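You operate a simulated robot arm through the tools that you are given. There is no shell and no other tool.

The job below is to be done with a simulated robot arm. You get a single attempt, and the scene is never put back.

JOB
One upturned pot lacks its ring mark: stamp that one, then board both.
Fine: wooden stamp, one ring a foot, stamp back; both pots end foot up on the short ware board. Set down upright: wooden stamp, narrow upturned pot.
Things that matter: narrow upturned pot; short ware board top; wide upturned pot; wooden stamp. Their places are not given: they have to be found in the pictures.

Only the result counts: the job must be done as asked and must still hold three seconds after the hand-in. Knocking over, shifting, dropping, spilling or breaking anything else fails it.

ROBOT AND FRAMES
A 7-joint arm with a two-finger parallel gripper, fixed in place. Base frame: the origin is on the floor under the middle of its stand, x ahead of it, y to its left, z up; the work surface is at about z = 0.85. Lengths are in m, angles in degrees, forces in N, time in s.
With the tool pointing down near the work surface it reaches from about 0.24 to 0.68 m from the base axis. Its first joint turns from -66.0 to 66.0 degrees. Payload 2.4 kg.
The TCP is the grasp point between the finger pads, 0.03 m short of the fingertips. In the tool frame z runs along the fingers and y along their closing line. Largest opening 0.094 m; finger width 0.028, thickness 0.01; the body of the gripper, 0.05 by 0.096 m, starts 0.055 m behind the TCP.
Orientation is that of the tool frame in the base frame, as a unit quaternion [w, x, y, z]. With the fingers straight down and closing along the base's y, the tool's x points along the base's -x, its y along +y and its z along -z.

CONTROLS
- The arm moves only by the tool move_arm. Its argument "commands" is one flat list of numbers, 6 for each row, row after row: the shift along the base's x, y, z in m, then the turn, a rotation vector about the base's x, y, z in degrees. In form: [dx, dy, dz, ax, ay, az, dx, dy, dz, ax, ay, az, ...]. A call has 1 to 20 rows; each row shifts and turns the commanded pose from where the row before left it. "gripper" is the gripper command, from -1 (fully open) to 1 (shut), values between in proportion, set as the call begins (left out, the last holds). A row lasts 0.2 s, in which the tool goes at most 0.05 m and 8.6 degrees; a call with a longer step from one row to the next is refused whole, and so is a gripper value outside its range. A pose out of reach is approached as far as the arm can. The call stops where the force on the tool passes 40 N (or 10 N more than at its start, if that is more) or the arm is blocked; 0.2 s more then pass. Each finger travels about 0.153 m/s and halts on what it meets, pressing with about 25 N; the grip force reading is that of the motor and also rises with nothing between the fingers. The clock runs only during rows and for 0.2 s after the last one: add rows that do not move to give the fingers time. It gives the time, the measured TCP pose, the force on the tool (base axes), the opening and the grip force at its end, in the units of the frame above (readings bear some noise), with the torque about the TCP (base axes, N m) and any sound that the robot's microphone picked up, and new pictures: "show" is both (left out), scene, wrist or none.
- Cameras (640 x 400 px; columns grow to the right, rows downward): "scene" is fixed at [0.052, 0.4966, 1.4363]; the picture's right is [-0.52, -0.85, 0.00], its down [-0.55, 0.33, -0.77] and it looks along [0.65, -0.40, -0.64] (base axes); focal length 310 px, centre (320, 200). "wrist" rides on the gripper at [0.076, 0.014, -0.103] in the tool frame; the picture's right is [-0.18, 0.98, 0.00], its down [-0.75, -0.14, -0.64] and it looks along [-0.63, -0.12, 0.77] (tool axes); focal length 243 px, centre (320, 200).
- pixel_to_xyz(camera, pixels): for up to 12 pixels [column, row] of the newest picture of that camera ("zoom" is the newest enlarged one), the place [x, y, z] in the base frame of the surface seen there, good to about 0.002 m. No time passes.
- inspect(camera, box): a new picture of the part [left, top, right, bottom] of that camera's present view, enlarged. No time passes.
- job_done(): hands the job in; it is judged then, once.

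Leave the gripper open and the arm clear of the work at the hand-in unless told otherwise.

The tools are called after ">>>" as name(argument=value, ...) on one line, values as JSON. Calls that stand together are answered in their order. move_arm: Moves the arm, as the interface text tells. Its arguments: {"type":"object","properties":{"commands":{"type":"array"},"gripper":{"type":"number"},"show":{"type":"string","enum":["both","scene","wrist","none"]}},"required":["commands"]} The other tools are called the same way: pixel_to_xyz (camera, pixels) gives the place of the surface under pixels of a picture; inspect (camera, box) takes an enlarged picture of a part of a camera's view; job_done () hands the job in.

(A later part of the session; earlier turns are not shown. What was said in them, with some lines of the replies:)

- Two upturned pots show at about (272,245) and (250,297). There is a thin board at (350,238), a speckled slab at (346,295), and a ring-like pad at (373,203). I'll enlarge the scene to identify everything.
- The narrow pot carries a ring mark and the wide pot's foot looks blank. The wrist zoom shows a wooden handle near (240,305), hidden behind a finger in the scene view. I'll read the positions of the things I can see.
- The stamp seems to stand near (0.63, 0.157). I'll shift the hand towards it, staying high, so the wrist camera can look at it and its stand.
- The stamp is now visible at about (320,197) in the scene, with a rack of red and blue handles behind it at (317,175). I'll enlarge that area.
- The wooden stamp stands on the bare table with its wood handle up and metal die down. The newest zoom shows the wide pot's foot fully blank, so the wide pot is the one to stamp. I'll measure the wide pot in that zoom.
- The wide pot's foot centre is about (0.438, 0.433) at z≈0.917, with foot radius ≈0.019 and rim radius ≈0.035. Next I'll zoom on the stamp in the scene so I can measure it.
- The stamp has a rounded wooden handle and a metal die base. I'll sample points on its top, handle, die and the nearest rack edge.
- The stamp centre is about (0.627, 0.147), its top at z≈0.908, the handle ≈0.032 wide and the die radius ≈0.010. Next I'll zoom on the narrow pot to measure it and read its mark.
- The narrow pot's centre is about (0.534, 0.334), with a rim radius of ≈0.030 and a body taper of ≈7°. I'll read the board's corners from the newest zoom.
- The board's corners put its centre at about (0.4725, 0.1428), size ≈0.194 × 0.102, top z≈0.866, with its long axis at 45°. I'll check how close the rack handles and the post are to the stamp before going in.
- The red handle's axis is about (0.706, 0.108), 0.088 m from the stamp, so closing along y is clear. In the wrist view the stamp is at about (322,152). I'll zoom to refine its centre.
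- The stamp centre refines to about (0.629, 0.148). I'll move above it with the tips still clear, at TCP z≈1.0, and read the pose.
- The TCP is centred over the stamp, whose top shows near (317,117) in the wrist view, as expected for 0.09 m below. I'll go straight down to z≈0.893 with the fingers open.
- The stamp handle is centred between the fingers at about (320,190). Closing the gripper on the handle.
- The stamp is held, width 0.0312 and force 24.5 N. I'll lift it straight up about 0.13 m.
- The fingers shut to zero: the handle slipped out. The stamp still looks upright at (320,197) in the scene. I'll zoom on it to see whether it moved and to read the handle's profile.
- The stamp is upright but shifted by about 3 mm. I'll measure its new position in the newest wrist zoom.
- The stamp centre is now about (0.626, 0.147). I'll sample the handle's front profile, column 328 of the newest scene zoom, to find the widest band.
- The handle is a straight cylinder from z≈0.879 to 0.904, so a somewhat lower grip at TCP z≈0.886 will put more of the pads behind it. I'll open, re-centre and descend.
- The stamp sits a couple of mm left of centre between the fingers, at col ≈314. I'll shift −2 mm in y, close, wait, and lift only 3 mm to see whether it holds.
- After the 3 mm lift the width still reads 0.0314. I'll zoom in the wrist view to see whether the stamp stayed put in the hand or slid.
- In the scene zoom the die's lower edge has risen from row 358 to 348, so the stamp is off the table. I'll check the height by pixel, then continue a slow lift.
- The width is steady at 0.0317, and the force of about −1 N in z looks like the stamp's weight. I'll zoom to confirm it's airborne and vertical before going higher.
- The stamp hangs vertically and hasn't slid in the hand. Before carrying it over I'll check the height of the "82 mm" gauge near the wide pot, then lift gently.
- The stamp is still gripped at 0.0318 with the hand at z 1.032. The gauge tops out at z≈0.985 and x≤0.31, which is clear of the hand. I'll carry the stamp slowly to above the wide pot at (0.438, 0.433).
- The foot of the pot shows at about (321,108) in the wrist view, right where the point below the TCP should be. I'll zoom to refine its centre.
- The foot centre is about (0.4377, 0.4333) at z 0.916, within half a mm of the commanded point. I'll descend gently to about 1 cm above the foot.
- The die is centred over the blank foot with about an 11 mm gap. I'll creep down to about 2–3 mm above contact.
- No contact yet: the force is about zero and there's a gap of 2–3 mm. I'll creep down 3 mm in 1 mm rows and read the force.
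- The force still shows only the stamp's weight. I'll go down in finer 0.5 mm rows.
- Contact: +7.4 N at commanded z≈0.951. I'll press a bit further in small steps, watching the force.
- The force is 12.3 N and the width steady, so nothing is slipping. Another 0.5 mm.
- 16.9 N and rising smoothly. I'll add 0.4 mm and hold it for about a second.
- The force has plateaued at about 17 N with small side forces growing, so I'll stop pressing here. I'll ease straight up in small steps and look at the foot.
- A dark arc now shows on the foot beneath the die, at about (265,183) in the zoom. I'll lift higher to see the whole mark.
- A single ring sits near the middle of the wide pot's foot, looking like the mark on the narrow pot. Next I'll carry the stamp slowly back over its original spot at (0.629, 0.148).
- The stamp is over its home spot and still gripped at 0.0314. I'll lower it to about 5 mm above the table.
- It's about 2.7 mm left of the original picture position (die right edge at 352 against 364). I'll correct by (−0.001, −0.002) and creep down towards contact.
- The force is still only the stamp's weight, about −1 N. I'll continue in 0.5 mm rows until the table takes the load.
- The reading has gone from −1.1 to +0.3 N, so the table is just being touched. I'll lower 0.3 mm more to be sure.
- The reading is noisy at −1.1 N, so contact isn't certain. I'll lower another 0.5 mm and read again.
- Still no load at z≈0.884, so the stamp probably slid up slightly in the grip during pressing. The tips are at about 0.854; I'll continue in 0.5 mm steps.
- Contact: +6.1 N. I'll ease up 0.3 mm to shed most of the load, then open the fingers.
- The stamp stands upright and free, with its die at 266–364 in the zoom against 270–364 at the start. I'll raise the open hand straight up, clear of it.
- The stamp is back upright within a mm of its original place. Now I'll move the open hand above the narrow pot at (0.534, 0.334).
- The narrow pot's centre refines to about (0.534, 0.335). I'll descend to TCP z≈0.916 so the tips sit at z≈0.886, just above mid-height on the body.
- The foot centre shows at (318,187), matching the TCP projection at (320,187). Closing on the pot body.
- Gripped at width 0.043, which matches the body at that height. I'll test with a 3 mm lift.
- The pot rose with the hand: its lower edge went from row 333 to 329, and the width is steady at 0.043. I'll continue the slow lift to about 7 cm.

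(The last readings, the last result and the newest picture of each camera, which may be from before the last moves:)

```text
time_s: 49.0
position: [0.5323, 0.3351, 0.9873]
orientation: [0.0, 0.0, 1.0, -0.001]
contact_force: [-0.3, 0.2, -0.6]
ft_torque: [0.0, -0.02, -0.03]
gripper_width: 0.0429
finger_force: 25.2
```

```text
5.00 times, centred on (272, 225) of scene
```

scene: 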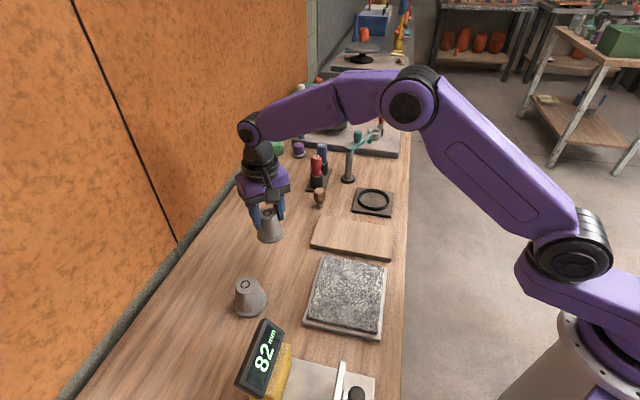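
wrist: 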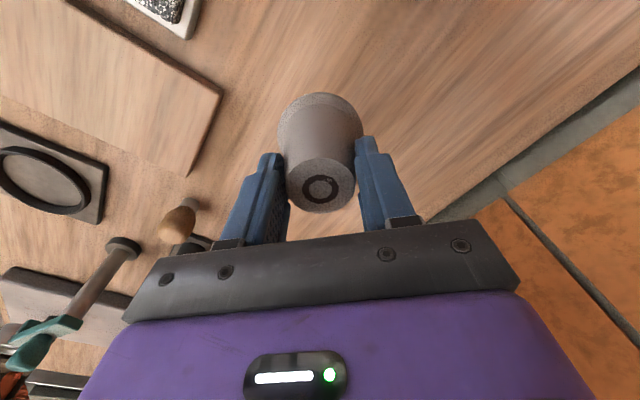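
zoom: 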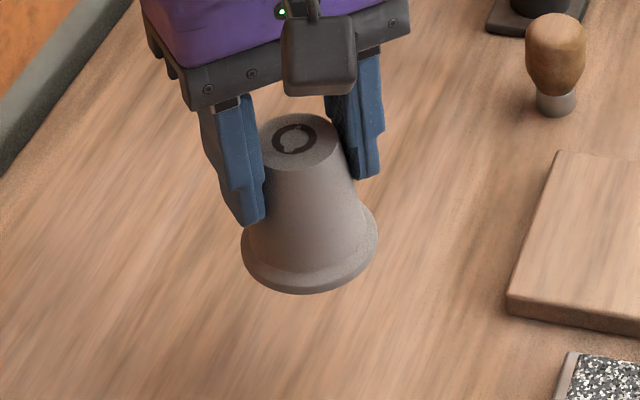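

The pot hangs upright, its foot ring in the same place in the wrist view. I'll carry it slowly to the board's far half at (0.506, 0.176).

>>> move_arm(commands=[-0.0015, -0.009, 0, 0, 0, 0, -0.003, -0.017, 0, 0, 0, 0, -0.003, -0.017, 0, 0, 0, 0, -0.003, -0.017, 0, 0, 0, 0, -0.003, -0.017, 0, 0, 0, 0, -0.003, -0.017, 0, 0, 0, 0, -0.003, -0.017, 0, 0, 0, 0, -0.003, -0.017, 0, 0, 0, 0, -0.003, -0.017, 0, 0, 0, 0, -0.0025, -0.014, 0, 0, 0, 0, 0, 0, 0, 0, 0, 0])

>>> inspect(camera="scene", box=[290, 170, 410, 265])

```text
time_s: 51.4
position: [0.5051, 0.1754, 0.9876]
orientation: [0.001, 0.0, 1.0, 0.0]
contact_force: [-0.5, -0.4, -1.8]
ft_torque: [0.02, 0.05, 0.01]
gripper_width: 0.0429
finger_force: 24.6
```

scene: 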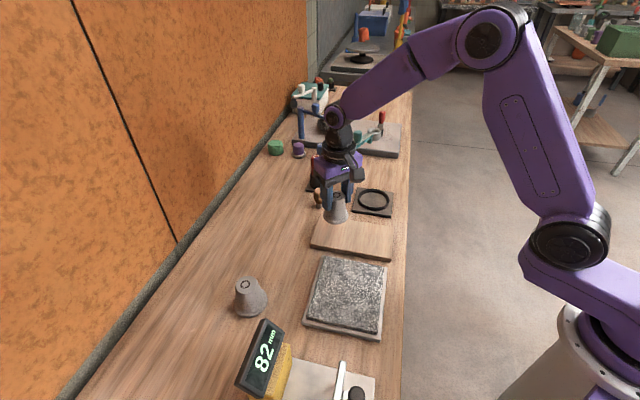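
wrist: 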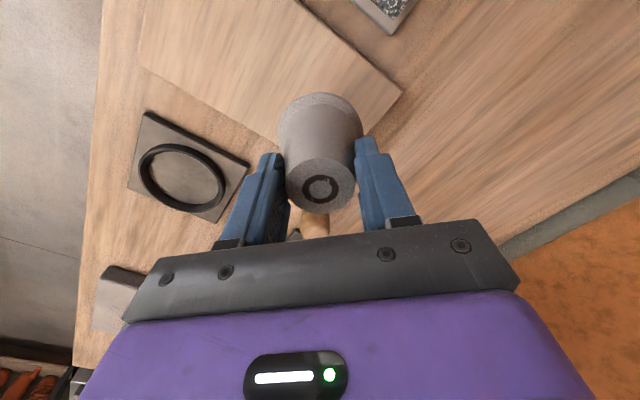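

```text
4.21 times, centred on (350, 218) of scene
```

zoom: 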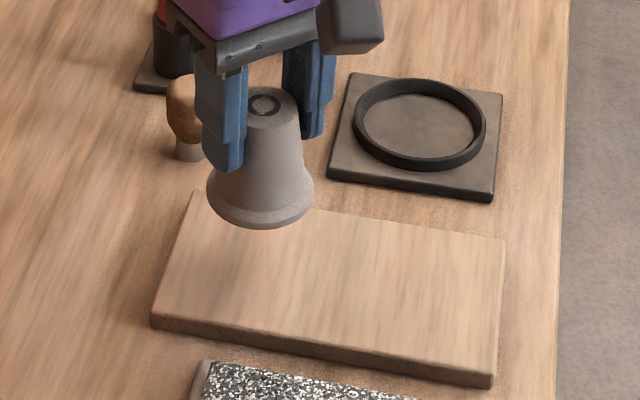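

The pot is above the board's far half, bottom at z≈0.92. I'll lower it to about 3 mm above the board.

>>> move_arm(commands=[0, 0, -0.008, 0, 0, 0, 0, 0, -0.012, 0, 0, 0, 0, 0, -0.012, 0, 0, 0, 0, 0, -0.01, 0, 0, 0, 0, 0, -0.006, 0, 0, 0, 0, 0, -0.003, 0, 0, 0, 0, 0, 0, 0, 0, 0])

>>> inspect(camera="scene", box=[290, 180, 400, 265])

```text
time_s: 53.0
position: [0.5054, 0.1764, 0.9353]
orientation: [0.0, 0.0, 1.0, 0.0]
contact_force: [0.2, 0.1, -0.7]
ft_torque: [0.0, -0.01, 0.0]
gripper_width: 0.0429
finger_force: 25.1
```

scene: 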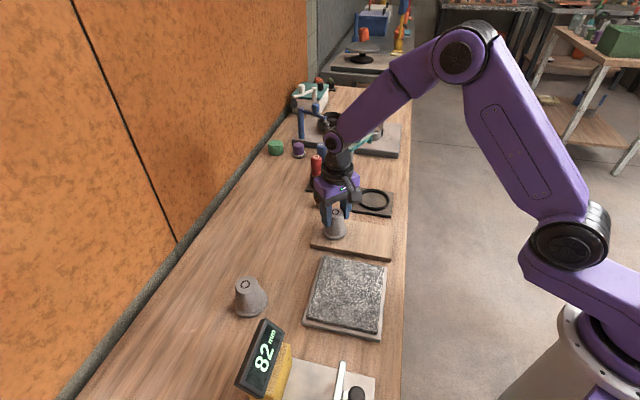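
wrist: 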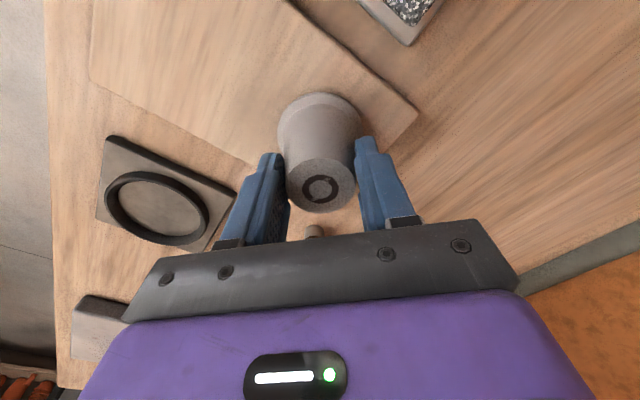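

```text
4.71 times, centred on (345, 222) of scene
```

zoom: 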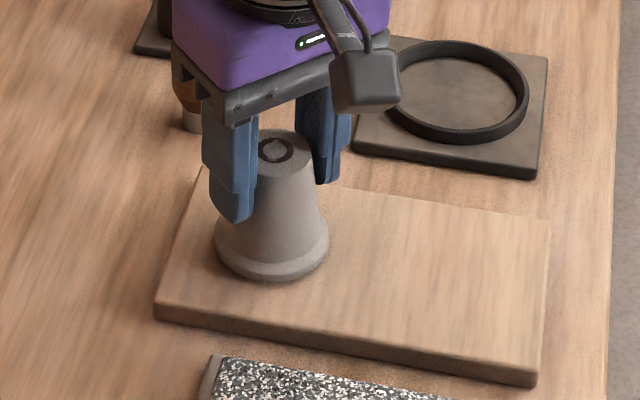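

The pot is well inside the board edges. I'll creep down in 1 mm then 0.5 mm rows until the board takes the load.

>>> move_arm(commands=[0, 0, -0.001, 0, 0, 0, 0, 0, -0.001, 0, 0, 0, 0, 0, -0.0005, 0, 0, 0, 0, 0, 0, 0, 0, 0], show="none")

>>> move_arm(commands=[0, 0, -0.0005, 0, 0, 0, 0, 0, 0, 0, 0, 0], show="none")

```text
time_s: 54.0
position: [0.5051, 0.177, 0.933]
orientation: [0.0, 0.0, 1.0, 0.001]
contact_force: [0.2, 0.3, 2.6]
ft_torque: [0.11, 0.07, 0.0]
gripper_width: 0.0426
finger_force: 24.5
```

```text
time_s: 54.6
position: [0.5051, 0.1766, 0.9323]
orientation: [0.0, 0.0, 1.0, 0.0]
contact_force: [-5.4, 0.9, 13.9]
ft_torque: [0.11, 0.29, 0.01]
gripper_width: 0.0426
finger_force: 25.1
```

The load is 13.9 N, so the pot is seated. I'll ease up 0.6 mm, then open the fingers.

>>> move_arm(commands=[0, 0, 0.0003, 0, 0, 0, 0, 0, 0.0003, 0, 0, 0, 0, 0, 0, 0, 0, 0], show="none")

```text
time_s: 55.4
position: [0.5044, 0.1771, 0.9329]
orientation: [0.001, 0.0, 1.0, 0.0]
contact_force: [-3.7, 4.6, 11.0]
ft_torque: [0.22, 0.18, 0.0]
gripper_width: 0.0427
finger_force: 24.9
```

Still 11 N. I'll ease up another 0.5 mm in small steps.

>>> move_arm(commands=[0, 0, 0.0003, 0, 0, 0, 0, 0, 0.0003, 0, 0, 0, 0, 0, 0, 0, 0, 0], show="none")

```text
time_s: 56.2
position: [0.5057, 0.1756, 0.9334]
orientation: [0.0, 0.0, 1.0, 0.001]
contact_force: [0.7, 2.3, 3.7]
ft_torque: [0.1, -0.04, 0.0]
gripper_width: 0.0428
finger_force: 25.2
```

Now 3.7 N, a light seat. Opening the fingers to about 0.07 m.

>>> move_arm(commands=[0, 0, 0, 0, 0, 0, 0, 0, 0, 0, 0, 0, 0, 0, 0, 0, 0, 0], gripper=-0.5)

>>> inspect(camera="scene", box=[290, 180, 400, 265])

```text
time_s: 57.0
position: [0.5048, 0.1758, 0.9326]
orientation: [0.0, 0.0, 1.0, 0.001]
contact_force: [0.5, -0.4, 0.0]
ft_torque: [-0.01, -0.02, 0.03]
gripper_width: 0.0706
finger_force: 0.1
```

scene: 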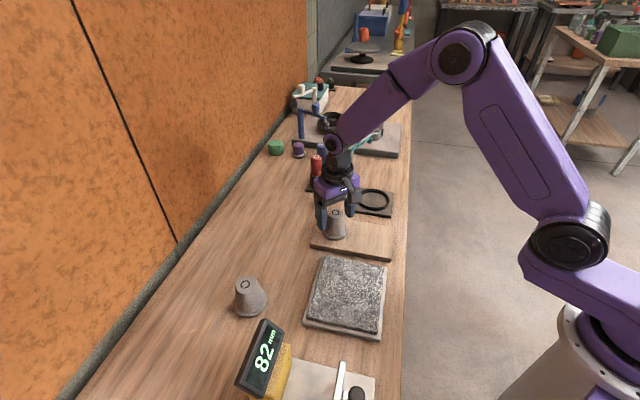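
wrist: 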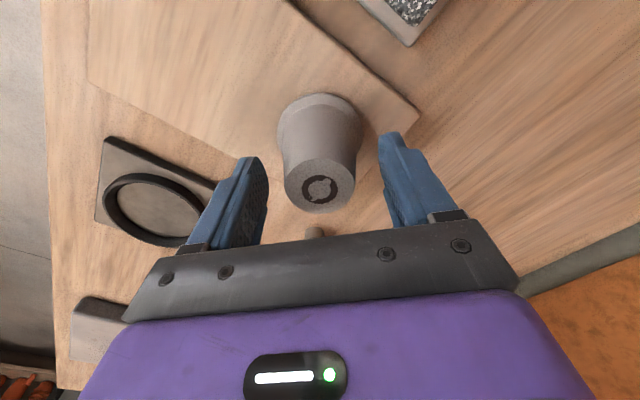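

```text
4.71 times, centred on (345, 222) of scene
```

zoom: 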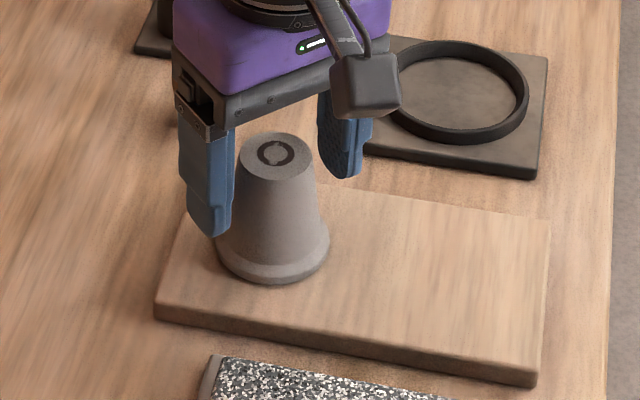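

The narrow pot is free and stands foot-up on the board. I'll raise straight up.

>>> move_arm(commands=[0, 0, 0.01, 0, 0, 0, 0, 0, 0.03, 0, 0, 0, 0, 0, 0.04, 0, 0, 0, 0, 0, 0.03, 0, 0, 0, 0, 0, 0, 0, 0, 0])

>>> inspect(camera="scene", box=[290, 180, 400, 265])

```text
time_s: 58.2
position: [0.5046, 0.1744, 1.0445]
orientation: [0.0, 0.0, 1.0, 0.0]
contact_force: [0.5, -0.4, 0.5]
ft_torque: [0.01, 0.0, 0.02]
gripper_width: 0.0703
finger_force: 0.0
```

scene: 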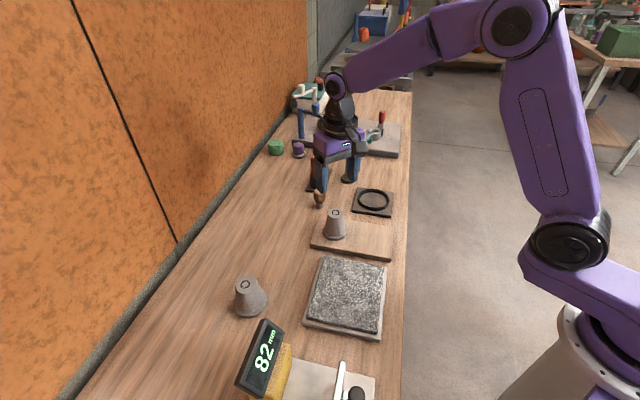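
wrist: 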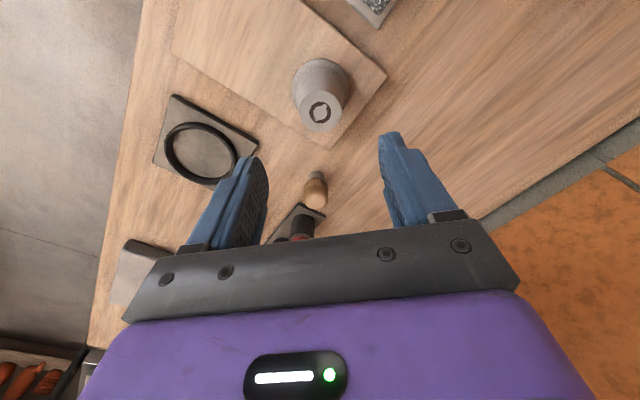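

```text
4.71 times, centred on (345, 222) of scene
```

zoom: 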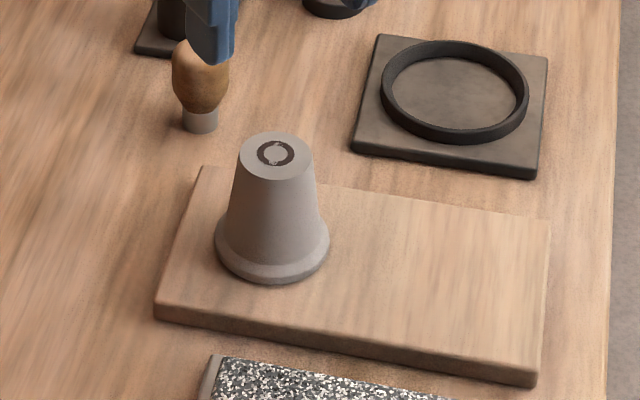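

The narrow pot sits well on the left part of the board. I'll open fully and move over to the wide pot at (0.438, 0.433).

>>> move_arm(commands=[-0.0085, 0.032, 0, 0, 0, 0, -0.0085, 0.032, 0, 0, 0, 0, -0.0085, 0.032, 0, 0, 0, 0, -0.0085, 0.032, 0, 0, 0, 0, -0.0085, 0.032, 0, 0, 0, 0, -0.0085, 0.032, 0, 0, 0, 0, -0.0085, 0.032, 0, 0, 0, 0, -0.0085, 0.033, 0, 0, 0, 0, 0, 0, 0, 0, 0, 0], gripper=-1)

>>> inspect(camera="wrist", box=[265, 40, 375, 150])

```text
time_s: 60.2
position: [0.4378, 0.4345, 1.0435]
orientation: [0.0, 0.0, 1.0, 0.0]
contact_force: [0.5, -0.6, -0.1]
ft_torque: [-0.01, -0.02, 0.02]
gripper_width: 0.0941
finger_force: 0.1
```

scene: 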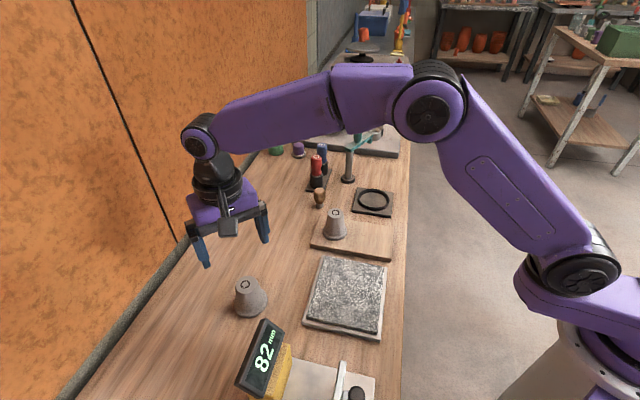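
wrist: 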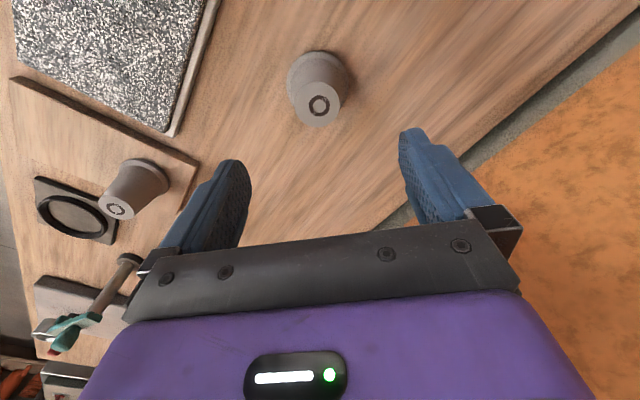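

```text
3.64 times, centred on (320, 95) of wrist
```

zoom: 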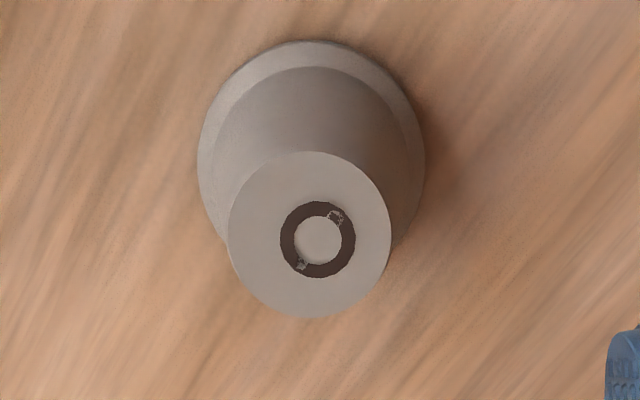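

Measuring the wide pot's foot again in this zoom.

>>> pixel_to_xyz(camera="zoom", pixels=[[309, 234], [232, 234], [387, 234], [309, 155], [309, 314], [254, 178], [365, 178], [254, 290], [365, 290], [318, 240], [312, 45], [202, 160]])

```text
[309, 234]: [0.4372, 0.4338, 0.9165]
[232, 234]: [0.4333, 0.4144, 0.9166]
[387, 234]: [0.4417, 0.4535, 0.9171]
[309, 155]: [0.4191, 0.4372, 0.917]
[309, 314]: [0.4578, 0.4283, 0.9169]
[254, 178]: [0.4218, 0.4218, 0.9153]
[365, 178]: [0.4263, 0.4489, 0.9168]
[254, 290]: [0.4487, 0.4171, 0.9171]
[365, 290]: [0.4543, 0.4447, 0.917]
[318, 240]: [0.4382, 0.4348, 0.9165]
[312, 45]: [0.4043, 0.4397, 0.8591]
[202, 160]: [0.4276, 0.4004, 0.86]
```

The wide pot's centre is about (0.438, 0.433), with the ring centred to within 1.6 mm. I'll descend to TCP z≈0.916.

>>> move_arm(commands=[0, -0.001, -0.03, 0, 0, 0, 0, 0, -0.03, 0, 0, 0, 0, 0, -0.03, 0, 0, 0, 0, 0, -0.022, 0, 0, 0, 0, 0, -0.015, 0, 0, 0, 0, 0, 0, 0, 0, 0])

>>> inspect(camera="scene", box=[210, 245, 290, 325])

```text
time_s: 61.6
position: [0.4363, 0.4334, 0.917]
orientation: [0.0, 0.0, 1.0, 0.0]
contact_force: [-0.3, 0.4, 0.0]
ft_torque: [0.0, 0.0, -0.05]
gripper_width: 0.0939
finger_force: 0.0
```

scene: 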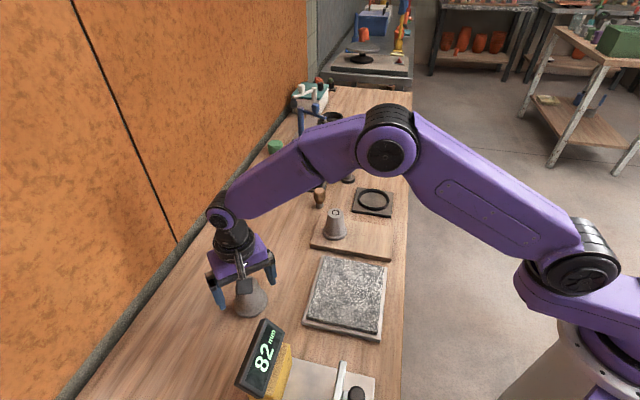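
wrist: 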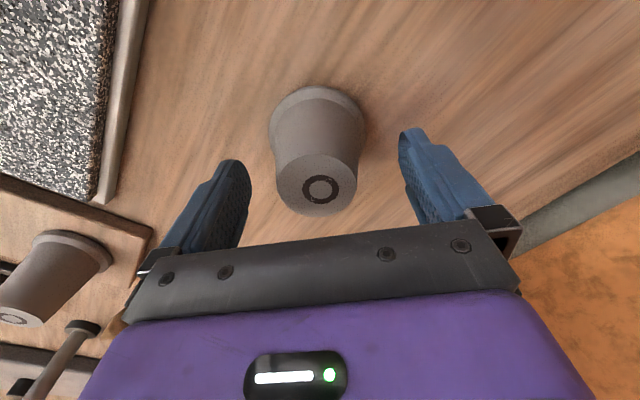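

```text
5.00 times, centred on (250, 285) of scene
```

zoom: 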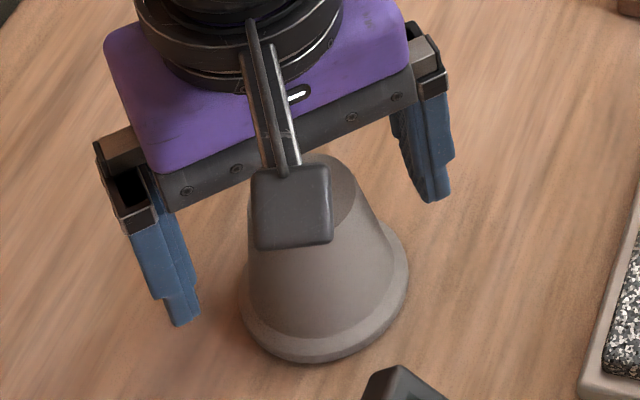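

The foot centre shows at col ≈317, about 1 mm left of centre. I'll shift −1 mm in y, then close.

>>> move_arm(commands=[0, -0.001, 0, 0, 0, 0], show="none")

>>> move_arm(commands=[0, 0, 0, 0, 0, 0, 0, 0, 0, 0, 0, 0, 0, 0, 0, 0, 0, 0, 0, 0, 0, 0, 0, 0], gripper=1)

>>> move_arm(commands=[0, 0, 0.001, 0, 0, 0, 0, 0, 0.001, 0, 0, 0, 0, 0, 0.001, 0, 0, 0, 0, 0, 0, 0, 0, 0])

>>> inspect(camera="scene", box=[210, 245, 290, 325])

```text
time_s: 62.0
position: [0.4368, 0.4314, 0.9164]
orientation: [0.0, 0.0, 1.0, 0.0]
contact_force: [-0.3, -0.3, 0.5]
ft_torque: [-0.01, 0.04, 0.01]
gripper_width: 0.0939
finger_force: 0.1
```

```text
time_s: 63.0
position: [0.4368, 0.4321, 0.9158]
orientation: [0.001, 0.0, 1.0, 0.0]
contact_force: [-0.5, -0.1, 0.1]
ft_torque: [0.04, -0.02, 0.0]
gripper_width: 0.0499
finger_force: 25.0
```

scene: 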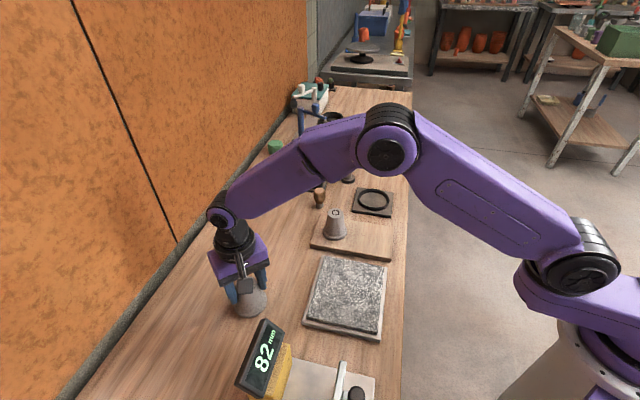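
wrist: 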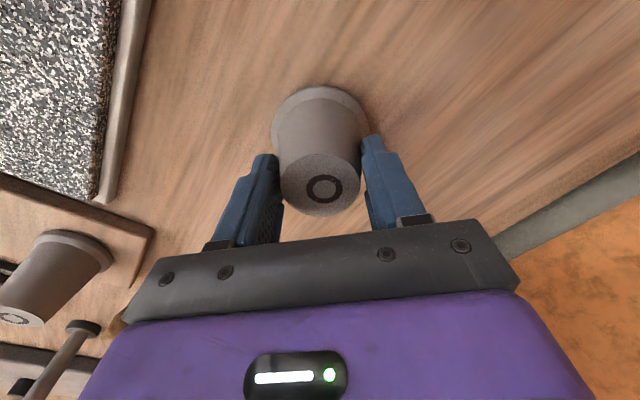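

```text
time_s: 64.0
position: [0.4362, 0.431, 0.9198]
orientation: [0.0, 0.0, 1.0, 0.0]
contact_force: [0.6, -0.1, -1.5]
ft_torque: [-0.04, 0.0, -0.01]
gripper_width: 0.0498
finger_force: 24.9
```

scene: 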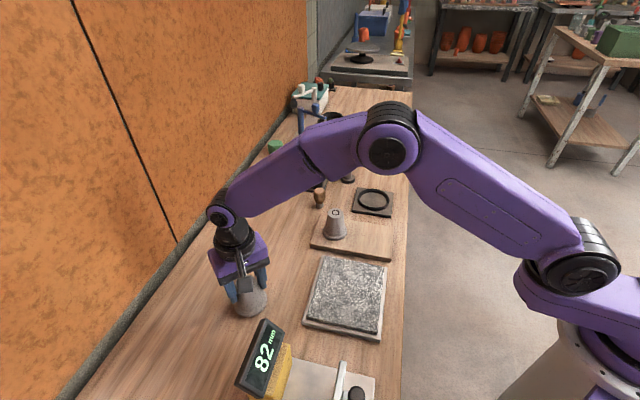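
wrist: 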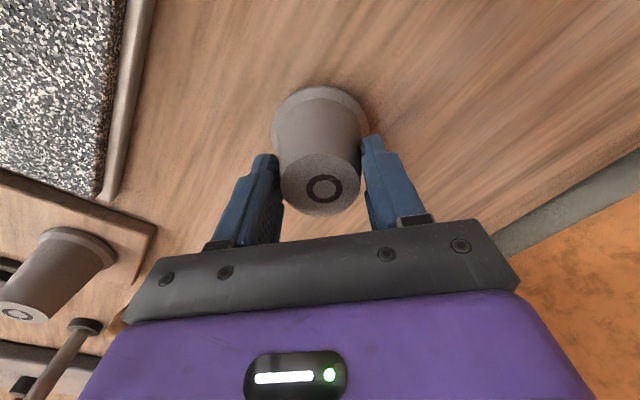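

```text
5.00 times, centred on (250, 285) of scene
```

zoom: 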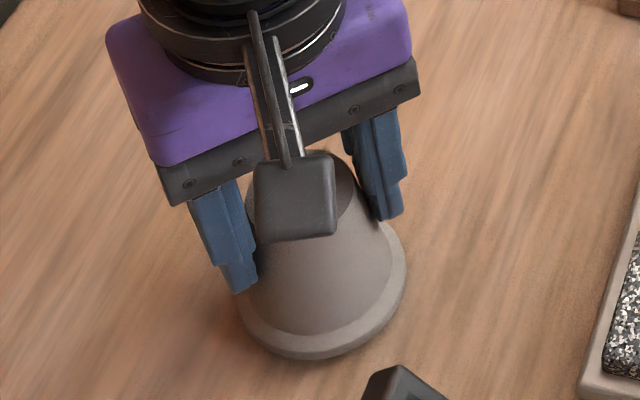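

The wide pot is up 3 mm and holding: width 0.0498, weight about 1.5 N. I'll lift slowly to TCP z≈1.02 so it passes well above the narrow pot.

>>> move_arm(commands=[0, 0, 0.003, 0, 0, 0, 0, 0, 0.006, 0, 0, 0, 0, 0, 0.01, 0, 0, 0, 0, 0, 0.014, 0, 0, 0, 0, 0, 0.016, 0, 0, 0, 0, 0, 0.018, 0, 0, 0, 0, 0, 0.018, 0, 0, 0, 0, 0, 0.012, 0, 0, 0, 0, 0, 0.006, 0, 0, 0, 0, 0, 0, 0, 0, 0])

>>> inspect(camera="scene", box=[200, 215, 280, 300])

```text
time_s: 66.2
position: [0.4374, 0.4316, 1.021]
orientation: [0.001, 0.0, 1.0, 0.0]
contact_force: [0.4, -0.1, -1.8]
ft_torque: [-0.01, 0.03, -0.03]
gripper_width: 0.05
finger_force: 24.9
```

scene: 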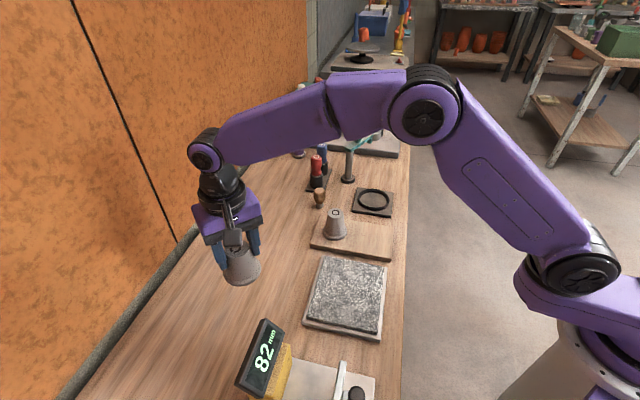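
wrist: 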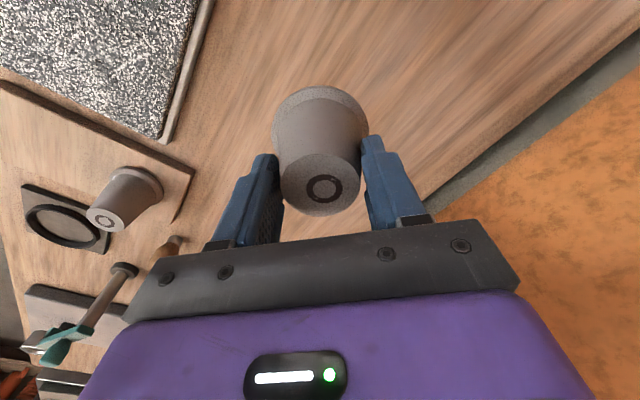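

```text
4.71 times, centred on (240, 258) of scene
```

zoom: 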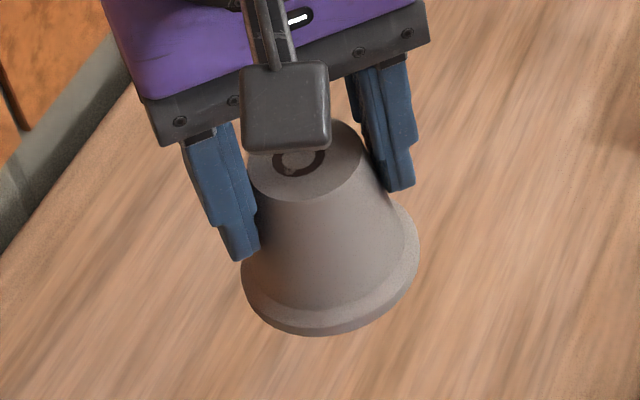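

The wide pot is held upright at z≈1.02. I'll carry it slowly along −y to above the board's near half at (0.438, 0.109).

>>> move_arm(commands=[0, -0.009, 0, 0, 0, 0, 0, -0.019, 0, 0, 0, 0, 0, -0.019, 0, 0, 0, 0, 0, -0.019, 0, 0, 0, 0, 0, -0.019, 0, 0, 0, 0, 0, -0.019, 0, 0, 0, 0, 0, -0.019, 0, 0, 0, 0, 0, -0.019, 0, 0, 0, 0, 0, -0.019, 0, 0, 0, 0, 0, -0.019, 0, 0, 0, 0, 0, -0.019, 0, 0, 0, 0, 0, -0.019, 0, 0, 0, 0, 0, -0.019, 0, 0, 0, 0, 0, -0.019, 0, 0, 0, 0, 0, -0.019, 0, 0, 0, 0, 0, -0.019, 0, 0, 0, 0, 0, -0.019, 0, 0, 0, 0, 0, -0.009, 0, 0, 0, 0, 0, 0, 0, 0, 0, 0])

>>> inspect(camera="scene", box=[290, 170, 420, 265])

```text
time_s: 70.2
position: [0.4374, 0.1088, 1.0226]
orientation: [0.001, 0.0, 1.0, 0.001]
contact_force: [0.3, 0.4, -2.6]
ft_torque: [0.0, -0.03, 0.0]
gripper_width: 0.0497
finger_force: 24.6
```

scene: 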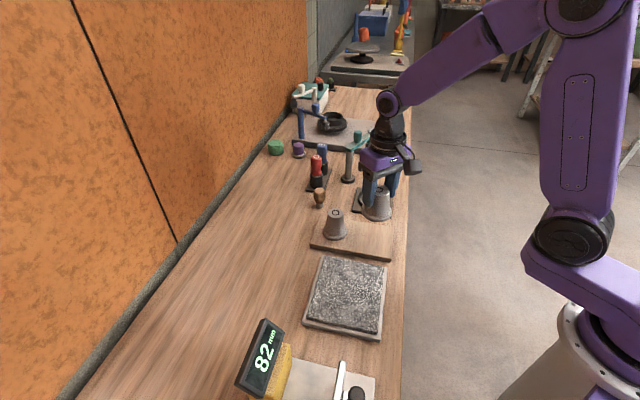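
wrist: 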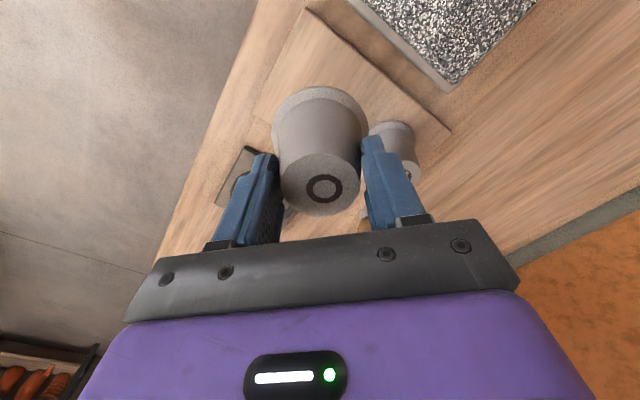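

```text
4.21 times, centred on (355, 218) of scene
```

zoom: 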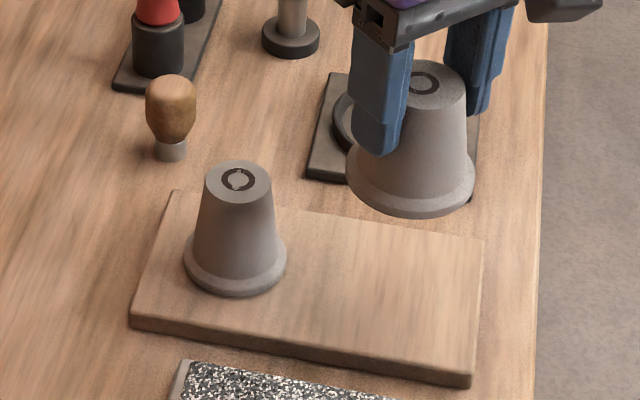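

The narrow pot and the board look undisturbed. I'll lower the wide pot to about 4 mm above the board.

>>> move_arm(commands=[0, 0, -0.008, 0, 0, 0, 0, 0, -0.014, 0, 0, 0, 0, 0, -0.016, 0, 0, 0, 0, 0, -0.016, 0, 0, 0, 0, 0, -0.014, 0, 0, 0, 0, 0, -0.01, 0, 0, 0, 0, 0, -0.006, 0, 0, 0, 0, 0, -0.002, 0, 0, 0, 0, 0, 0, 0, 0, 0])

>>> inspect(camera="scene", box=[290, 180, 410, 265])

```text
time_s: 72.2
position: [0.4386, 0.1081, 0.9375]
orientation: [0.0, 0.0, 1.0, 0.001]
contact_force: [0.3, -0.3, -1.4]
ft_torque: [0.0, -0.01, -0.02]
gripper_width: 0.0498
finger_force: 25.5
```

scene: 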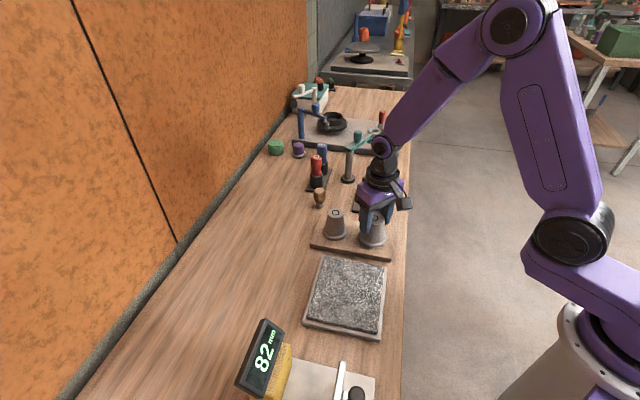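
wrist: 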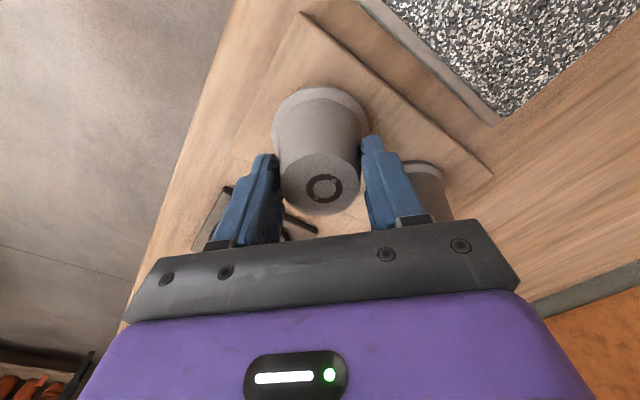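

```text
4.71 times, centred on (350, 222) of scene
```

zoom: 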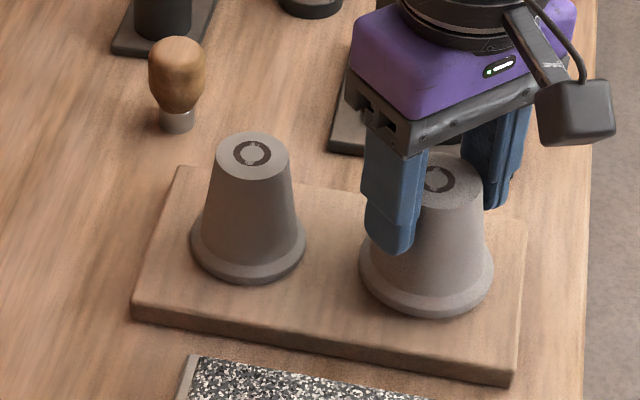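

The pot is over the board with margin on all sides. Creeping down the last few mm.

>>> move_arm(commands=[0, 0, -0.001, 0, 0, 0, 0, 0, -0.001, 0, 0, 0, 0, 0, -0.001, 0, 0, 0, 0, 0, 0, 0, 0, 0], show="none")

>>> move_arm(commands=[0, 0, -0.0003, 0, 0, 0, 0, 0, 0, 0, 0, 0], show="none")

```text
time_s: 73.2
position: [0.4378, 0.1097, 0.9339]
orientation: [-0.001, 0.001, 1.0, 0.0]
contact_force: [-0.1, -0.2, -1.1]
ft_torque: [0.01, 0.0, 0.0]
gripper_width: 0.0497
finger_force: 25.1
```

```text
time_s: 73.8
position: [0.4364, 0.1092, 0.9346]
orientation: [0.001, 0.001, 1.0, 0.0]
contact_force: [0.0, 0.1, -0.4]
ft_torque: [0.02, 0.0, -0.01]
gripper_width: 0.0495
finger_force: 25.1
```

No load yet. Another 0.3 mm step, twice.

>>> move_arm(commands=[0, 0, -0.0003, 0, 0, 0, 0, 0, 0, 0, 0, 0], show="none")

>>> move_arm(commands=[0, 0, -0.0003, 0, 0, 0, 0, 0, 0, 0, 0, 0], show="none")

```text
time_s: 74.4
position: [0.4368, 0.1084, 0.9341]
orientation: [0.0, 0.0, 1.0, 0.0]
contact_force: [-0.5, 0.2, -1.1]
ft_torque: [0.03, 0.0, -0.01]
gripper_width: 0.0495
finger_force: 25.0
```

```text
time_s: 75.0
position: [0.437, 0.1086, 0.9339]
orientation: [0.0, 0.0, 1.0, 0.0]
contact_force: [0.5, -0.3, -1.9]
ft_torque: [0.02, 0.02, 0.01]
gripper_width: 0.0493
finger_force: 24.6
```

Still no load at commanded 0.932, and the width is drifting slightly (0.0498→0.0493), so the pot may be creeping down in the grip. I'll continue down promptly.

>>> move_arm(commands=[0, 0, -0.0005, 0, 0, 0, 0, 0, 0, 0, 0, 0], show="scene")

>>> inspect(camera="scene", box=[340, 190, 410, 262])

```text
time_s: 75.6
position: [0.4376, 0.1093, 0.9326]
orientation: [0.0, 0.0, 1.0, 0.0]
contact_force: [-2.7, -1.2, 5.8]
ft_torque: [0.05, 0.14, -0.01]
gripper_width: 0.0494
finger_force: 24.7
```

scene: 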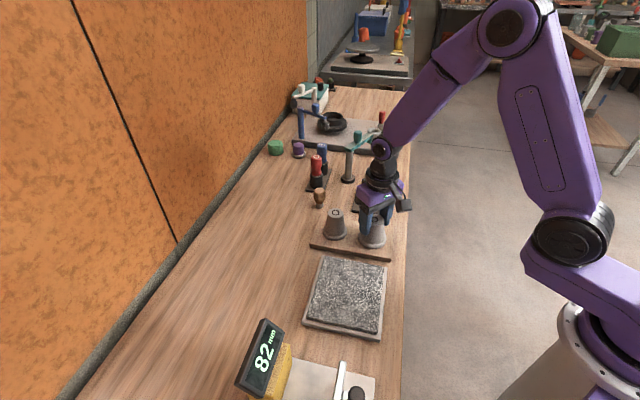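

```text
5.56 times, centred on (375, 226) of scene
```

zoom: 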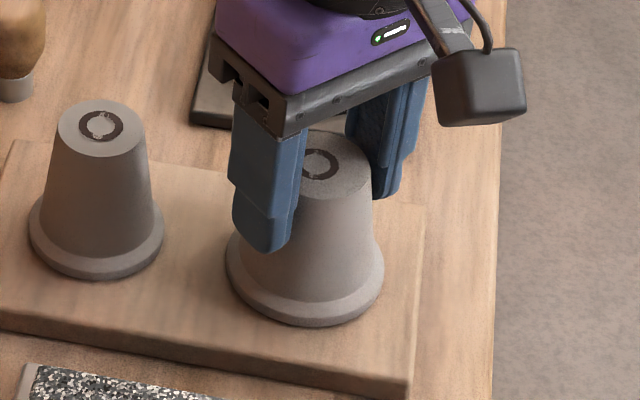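

Contact: +5.8 N, and the pot sits flat. I'll ease 0.2 mm and open the fingers to about 0.075 m.

>>> move_arm(commands=[0, 0, 0.0002, 0, 0, 0, 0, 0, 0, 0, 0, 0], show="none")

>>> move_arm(commands=[0, 0, 0, 0, 0, 0, 0, 0, 0, 0, 0, 0, 0, 0, 0, 0, 0, 0], gripper=-0.6)

>>> inspect(camera="scene", box=[290, 180, 410, 265])

```text
time_s: 76.2
position: [0.4375, 0.1082, 0.9331]
orientation: [0.001, 0.0, 1.0, 0.0]
contact_force: [-1.5, -2.4, 9.6]
ft_torque: [-0.09, 0.14, -0.04]
gripper_width: 0.0493
finger_force: 24.6
```

```text
time_s: 77.0
position: [0.4377, 0.1092, 0.9332]
orientation: [0.0, -0.001, 1.0, 0.0]
contact_force: [-0.5, 0.8, 0.4]
ft_torque: [-0.01, 0.02, -0.01]
gripper_width: 0.0753
finger_force: 0.1
```

scene: 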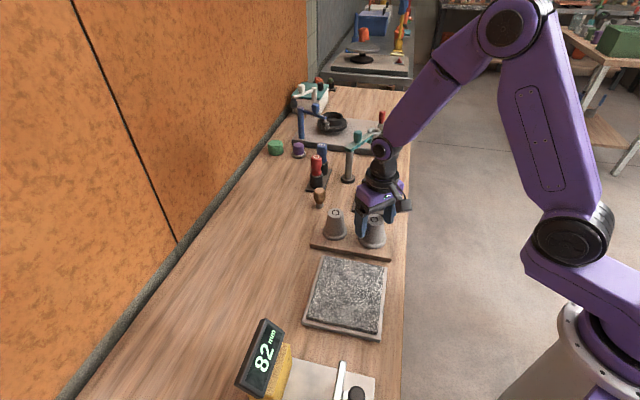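
wrist: 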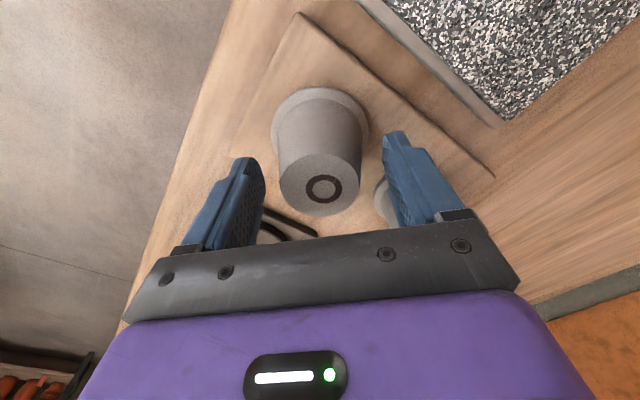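

```text
4.71 times, centred on (350, 222) of scene
```

zoom: 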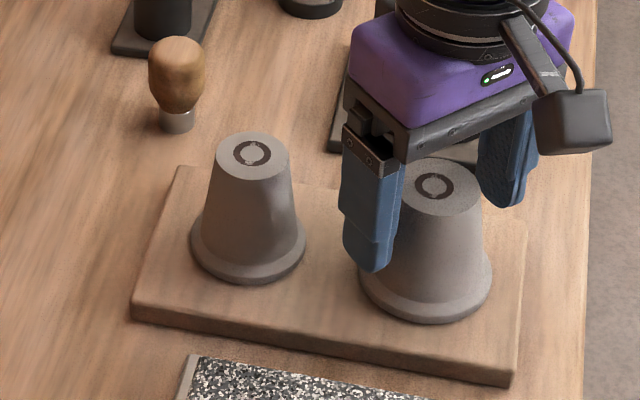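

Both pots stand foot-up on the board. I'll raise straight up clear of the wide pot.

>>> move_arm(commands=[0, 0, 0.01, 0, 0, 0, 0, 0, 0.03, 0, 0, 0, 0, 0, 0.04, 0, 0, 0, 0, 0, 0.04, 0, 0, 0, 0, 0, 0.04, 0, 0, 0, 0, 0, 0, 0, 0, 0])

>>> inspect(camera="scene", box=[290, 180, 410, 265])

```text
time_s: 78.4
position: [0.4367, 0.1102, 1.0919]
orientation: [0.0, 0.001, 1.0, 0.001]
contact_force: [-0.5, -0.4, 0.6]
ft_torque: [0.03, 0.01, -0.01]
gripper_width: 0.0751
finger_force: 0.1
```

scene: 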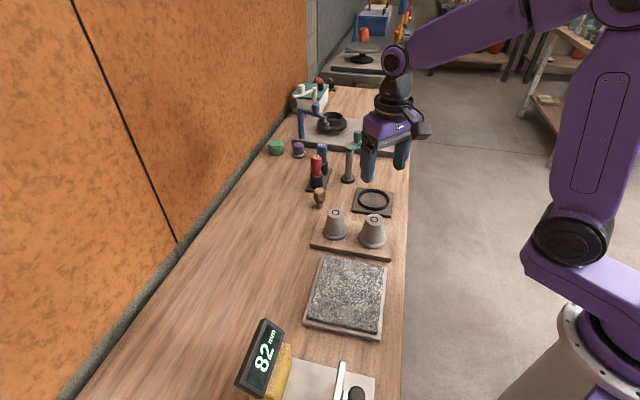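
wrist: 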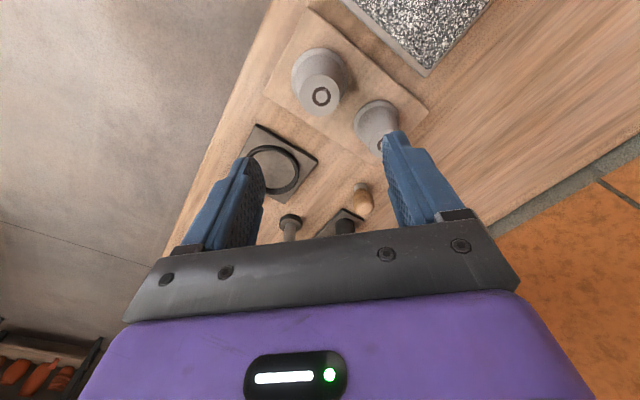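

```text
4.71 times, centred on (350, 222) of scene
```

zoom: 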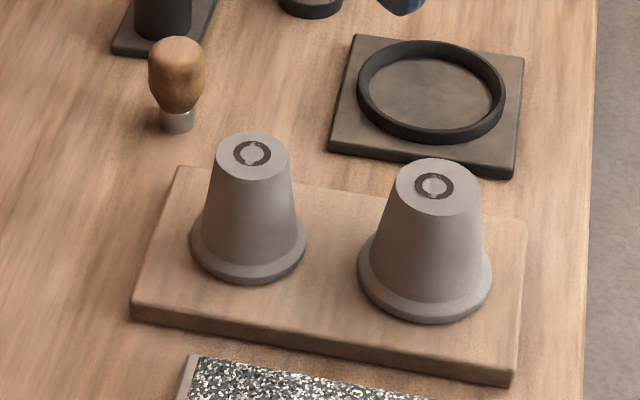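

Both pots stand foot-up on the board, each with one ring, and the stamp is upright. I'll verify levels and margins by pixel.

>>> pixel_to_xyz(camera="zoom", pixels=[[252, 138], [220, 158], [284, 160], [252, 174], [433, 165], [402, 188], [474, 190], [435, 210], [425, 316], [488, 280], [516, 372], [526, 228]])

>>> move_arm(commands=[-0.03, 0, 0.03, 0, 0, 0, -0.03, 0, 0.03, 0, 0, 0, -0.03, 0, 0.03, 0, 0, 0, 0, 0, 0, 0, 0, 0], gripper=-1)

>>> inspect(camera="wrist", box=[250, 50, 450, 230])

>>> inspect(camera="scene", box=[260, 140, 420, 270])

```text
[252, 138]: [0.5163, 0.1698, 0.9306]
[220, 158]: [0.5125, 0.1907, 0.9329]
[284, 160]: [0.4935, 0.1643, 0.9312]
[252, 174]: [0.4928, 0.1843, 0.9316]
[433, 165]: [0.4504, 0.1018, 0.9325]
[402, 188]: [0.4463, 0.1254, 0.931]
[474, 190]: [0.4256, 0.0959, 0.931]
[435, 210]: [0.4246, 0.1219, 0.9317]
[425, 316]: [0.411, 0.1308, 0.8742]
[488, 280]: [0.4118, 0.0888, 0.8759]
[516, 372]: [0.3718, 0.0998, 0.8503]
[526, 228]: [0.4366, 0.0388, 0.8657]
```

```text
time_s: 79.4
position: [0.3467, 0.1082, 1.1826]
orientation: [0.001, 0.0, 1.0, -0.001]
contact_force: [-0.6, -0.3, 0.2]
ft_torque: [0.02, -0.05, 0.02]
gripper_width: 0.0939
finger_force: 0.1
```

scene: 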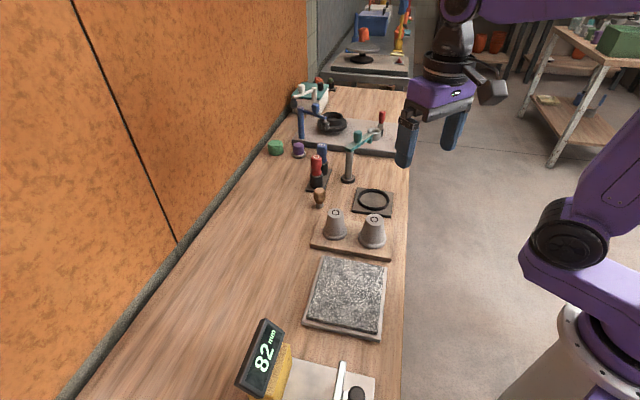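
wrist: 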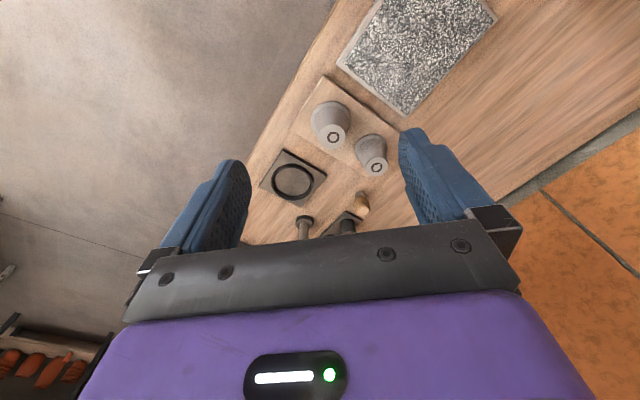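

```text
2.22 times, centred on (350, 140) of wrist
```

zoom: 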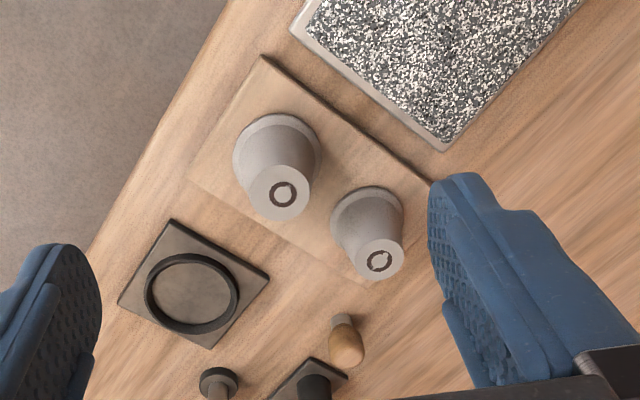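

```text
3.08 times, centred on (340, 205) of scene
```

zoom: 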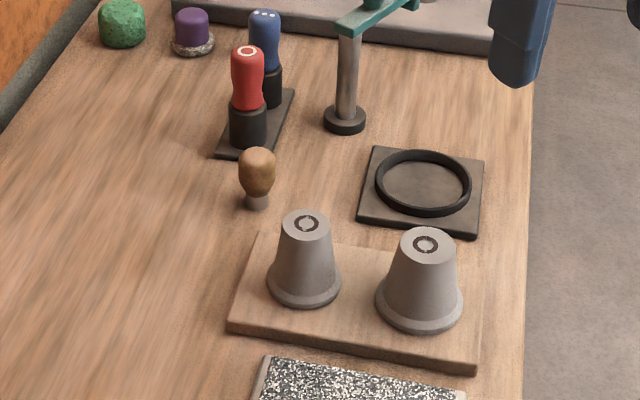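

Both feet read level at z≈0.931–0.933, the rims are well inside the board edges, and each foot has one ring. The stamp stands upright in its place, nothing else has moved, and the hand is open and clear. Handing in.

>>> job_done()

```text
The job is handed in.
```

The job is handed in, and everything in the final pictures was as you asked:

- **Stamping:** the wide pot was the one without a ring. I pressed it once with the wooden stamp at about 17 N. The ring is about 1.6 mm off the centre of the foot.
- **Stamp:** it is back upright within about 1 mm of where it started. It slipped from the grip on my first lift and slid about 3 mm, but stayed standing. I gripped it lower the second time and it held.
- **Pots:** both stand foot up on the short ware board, level and well inside its edges, with one ring on each foot.

Nothing else in the final pictures looked moved, and I left the gripper open and the arm clear.
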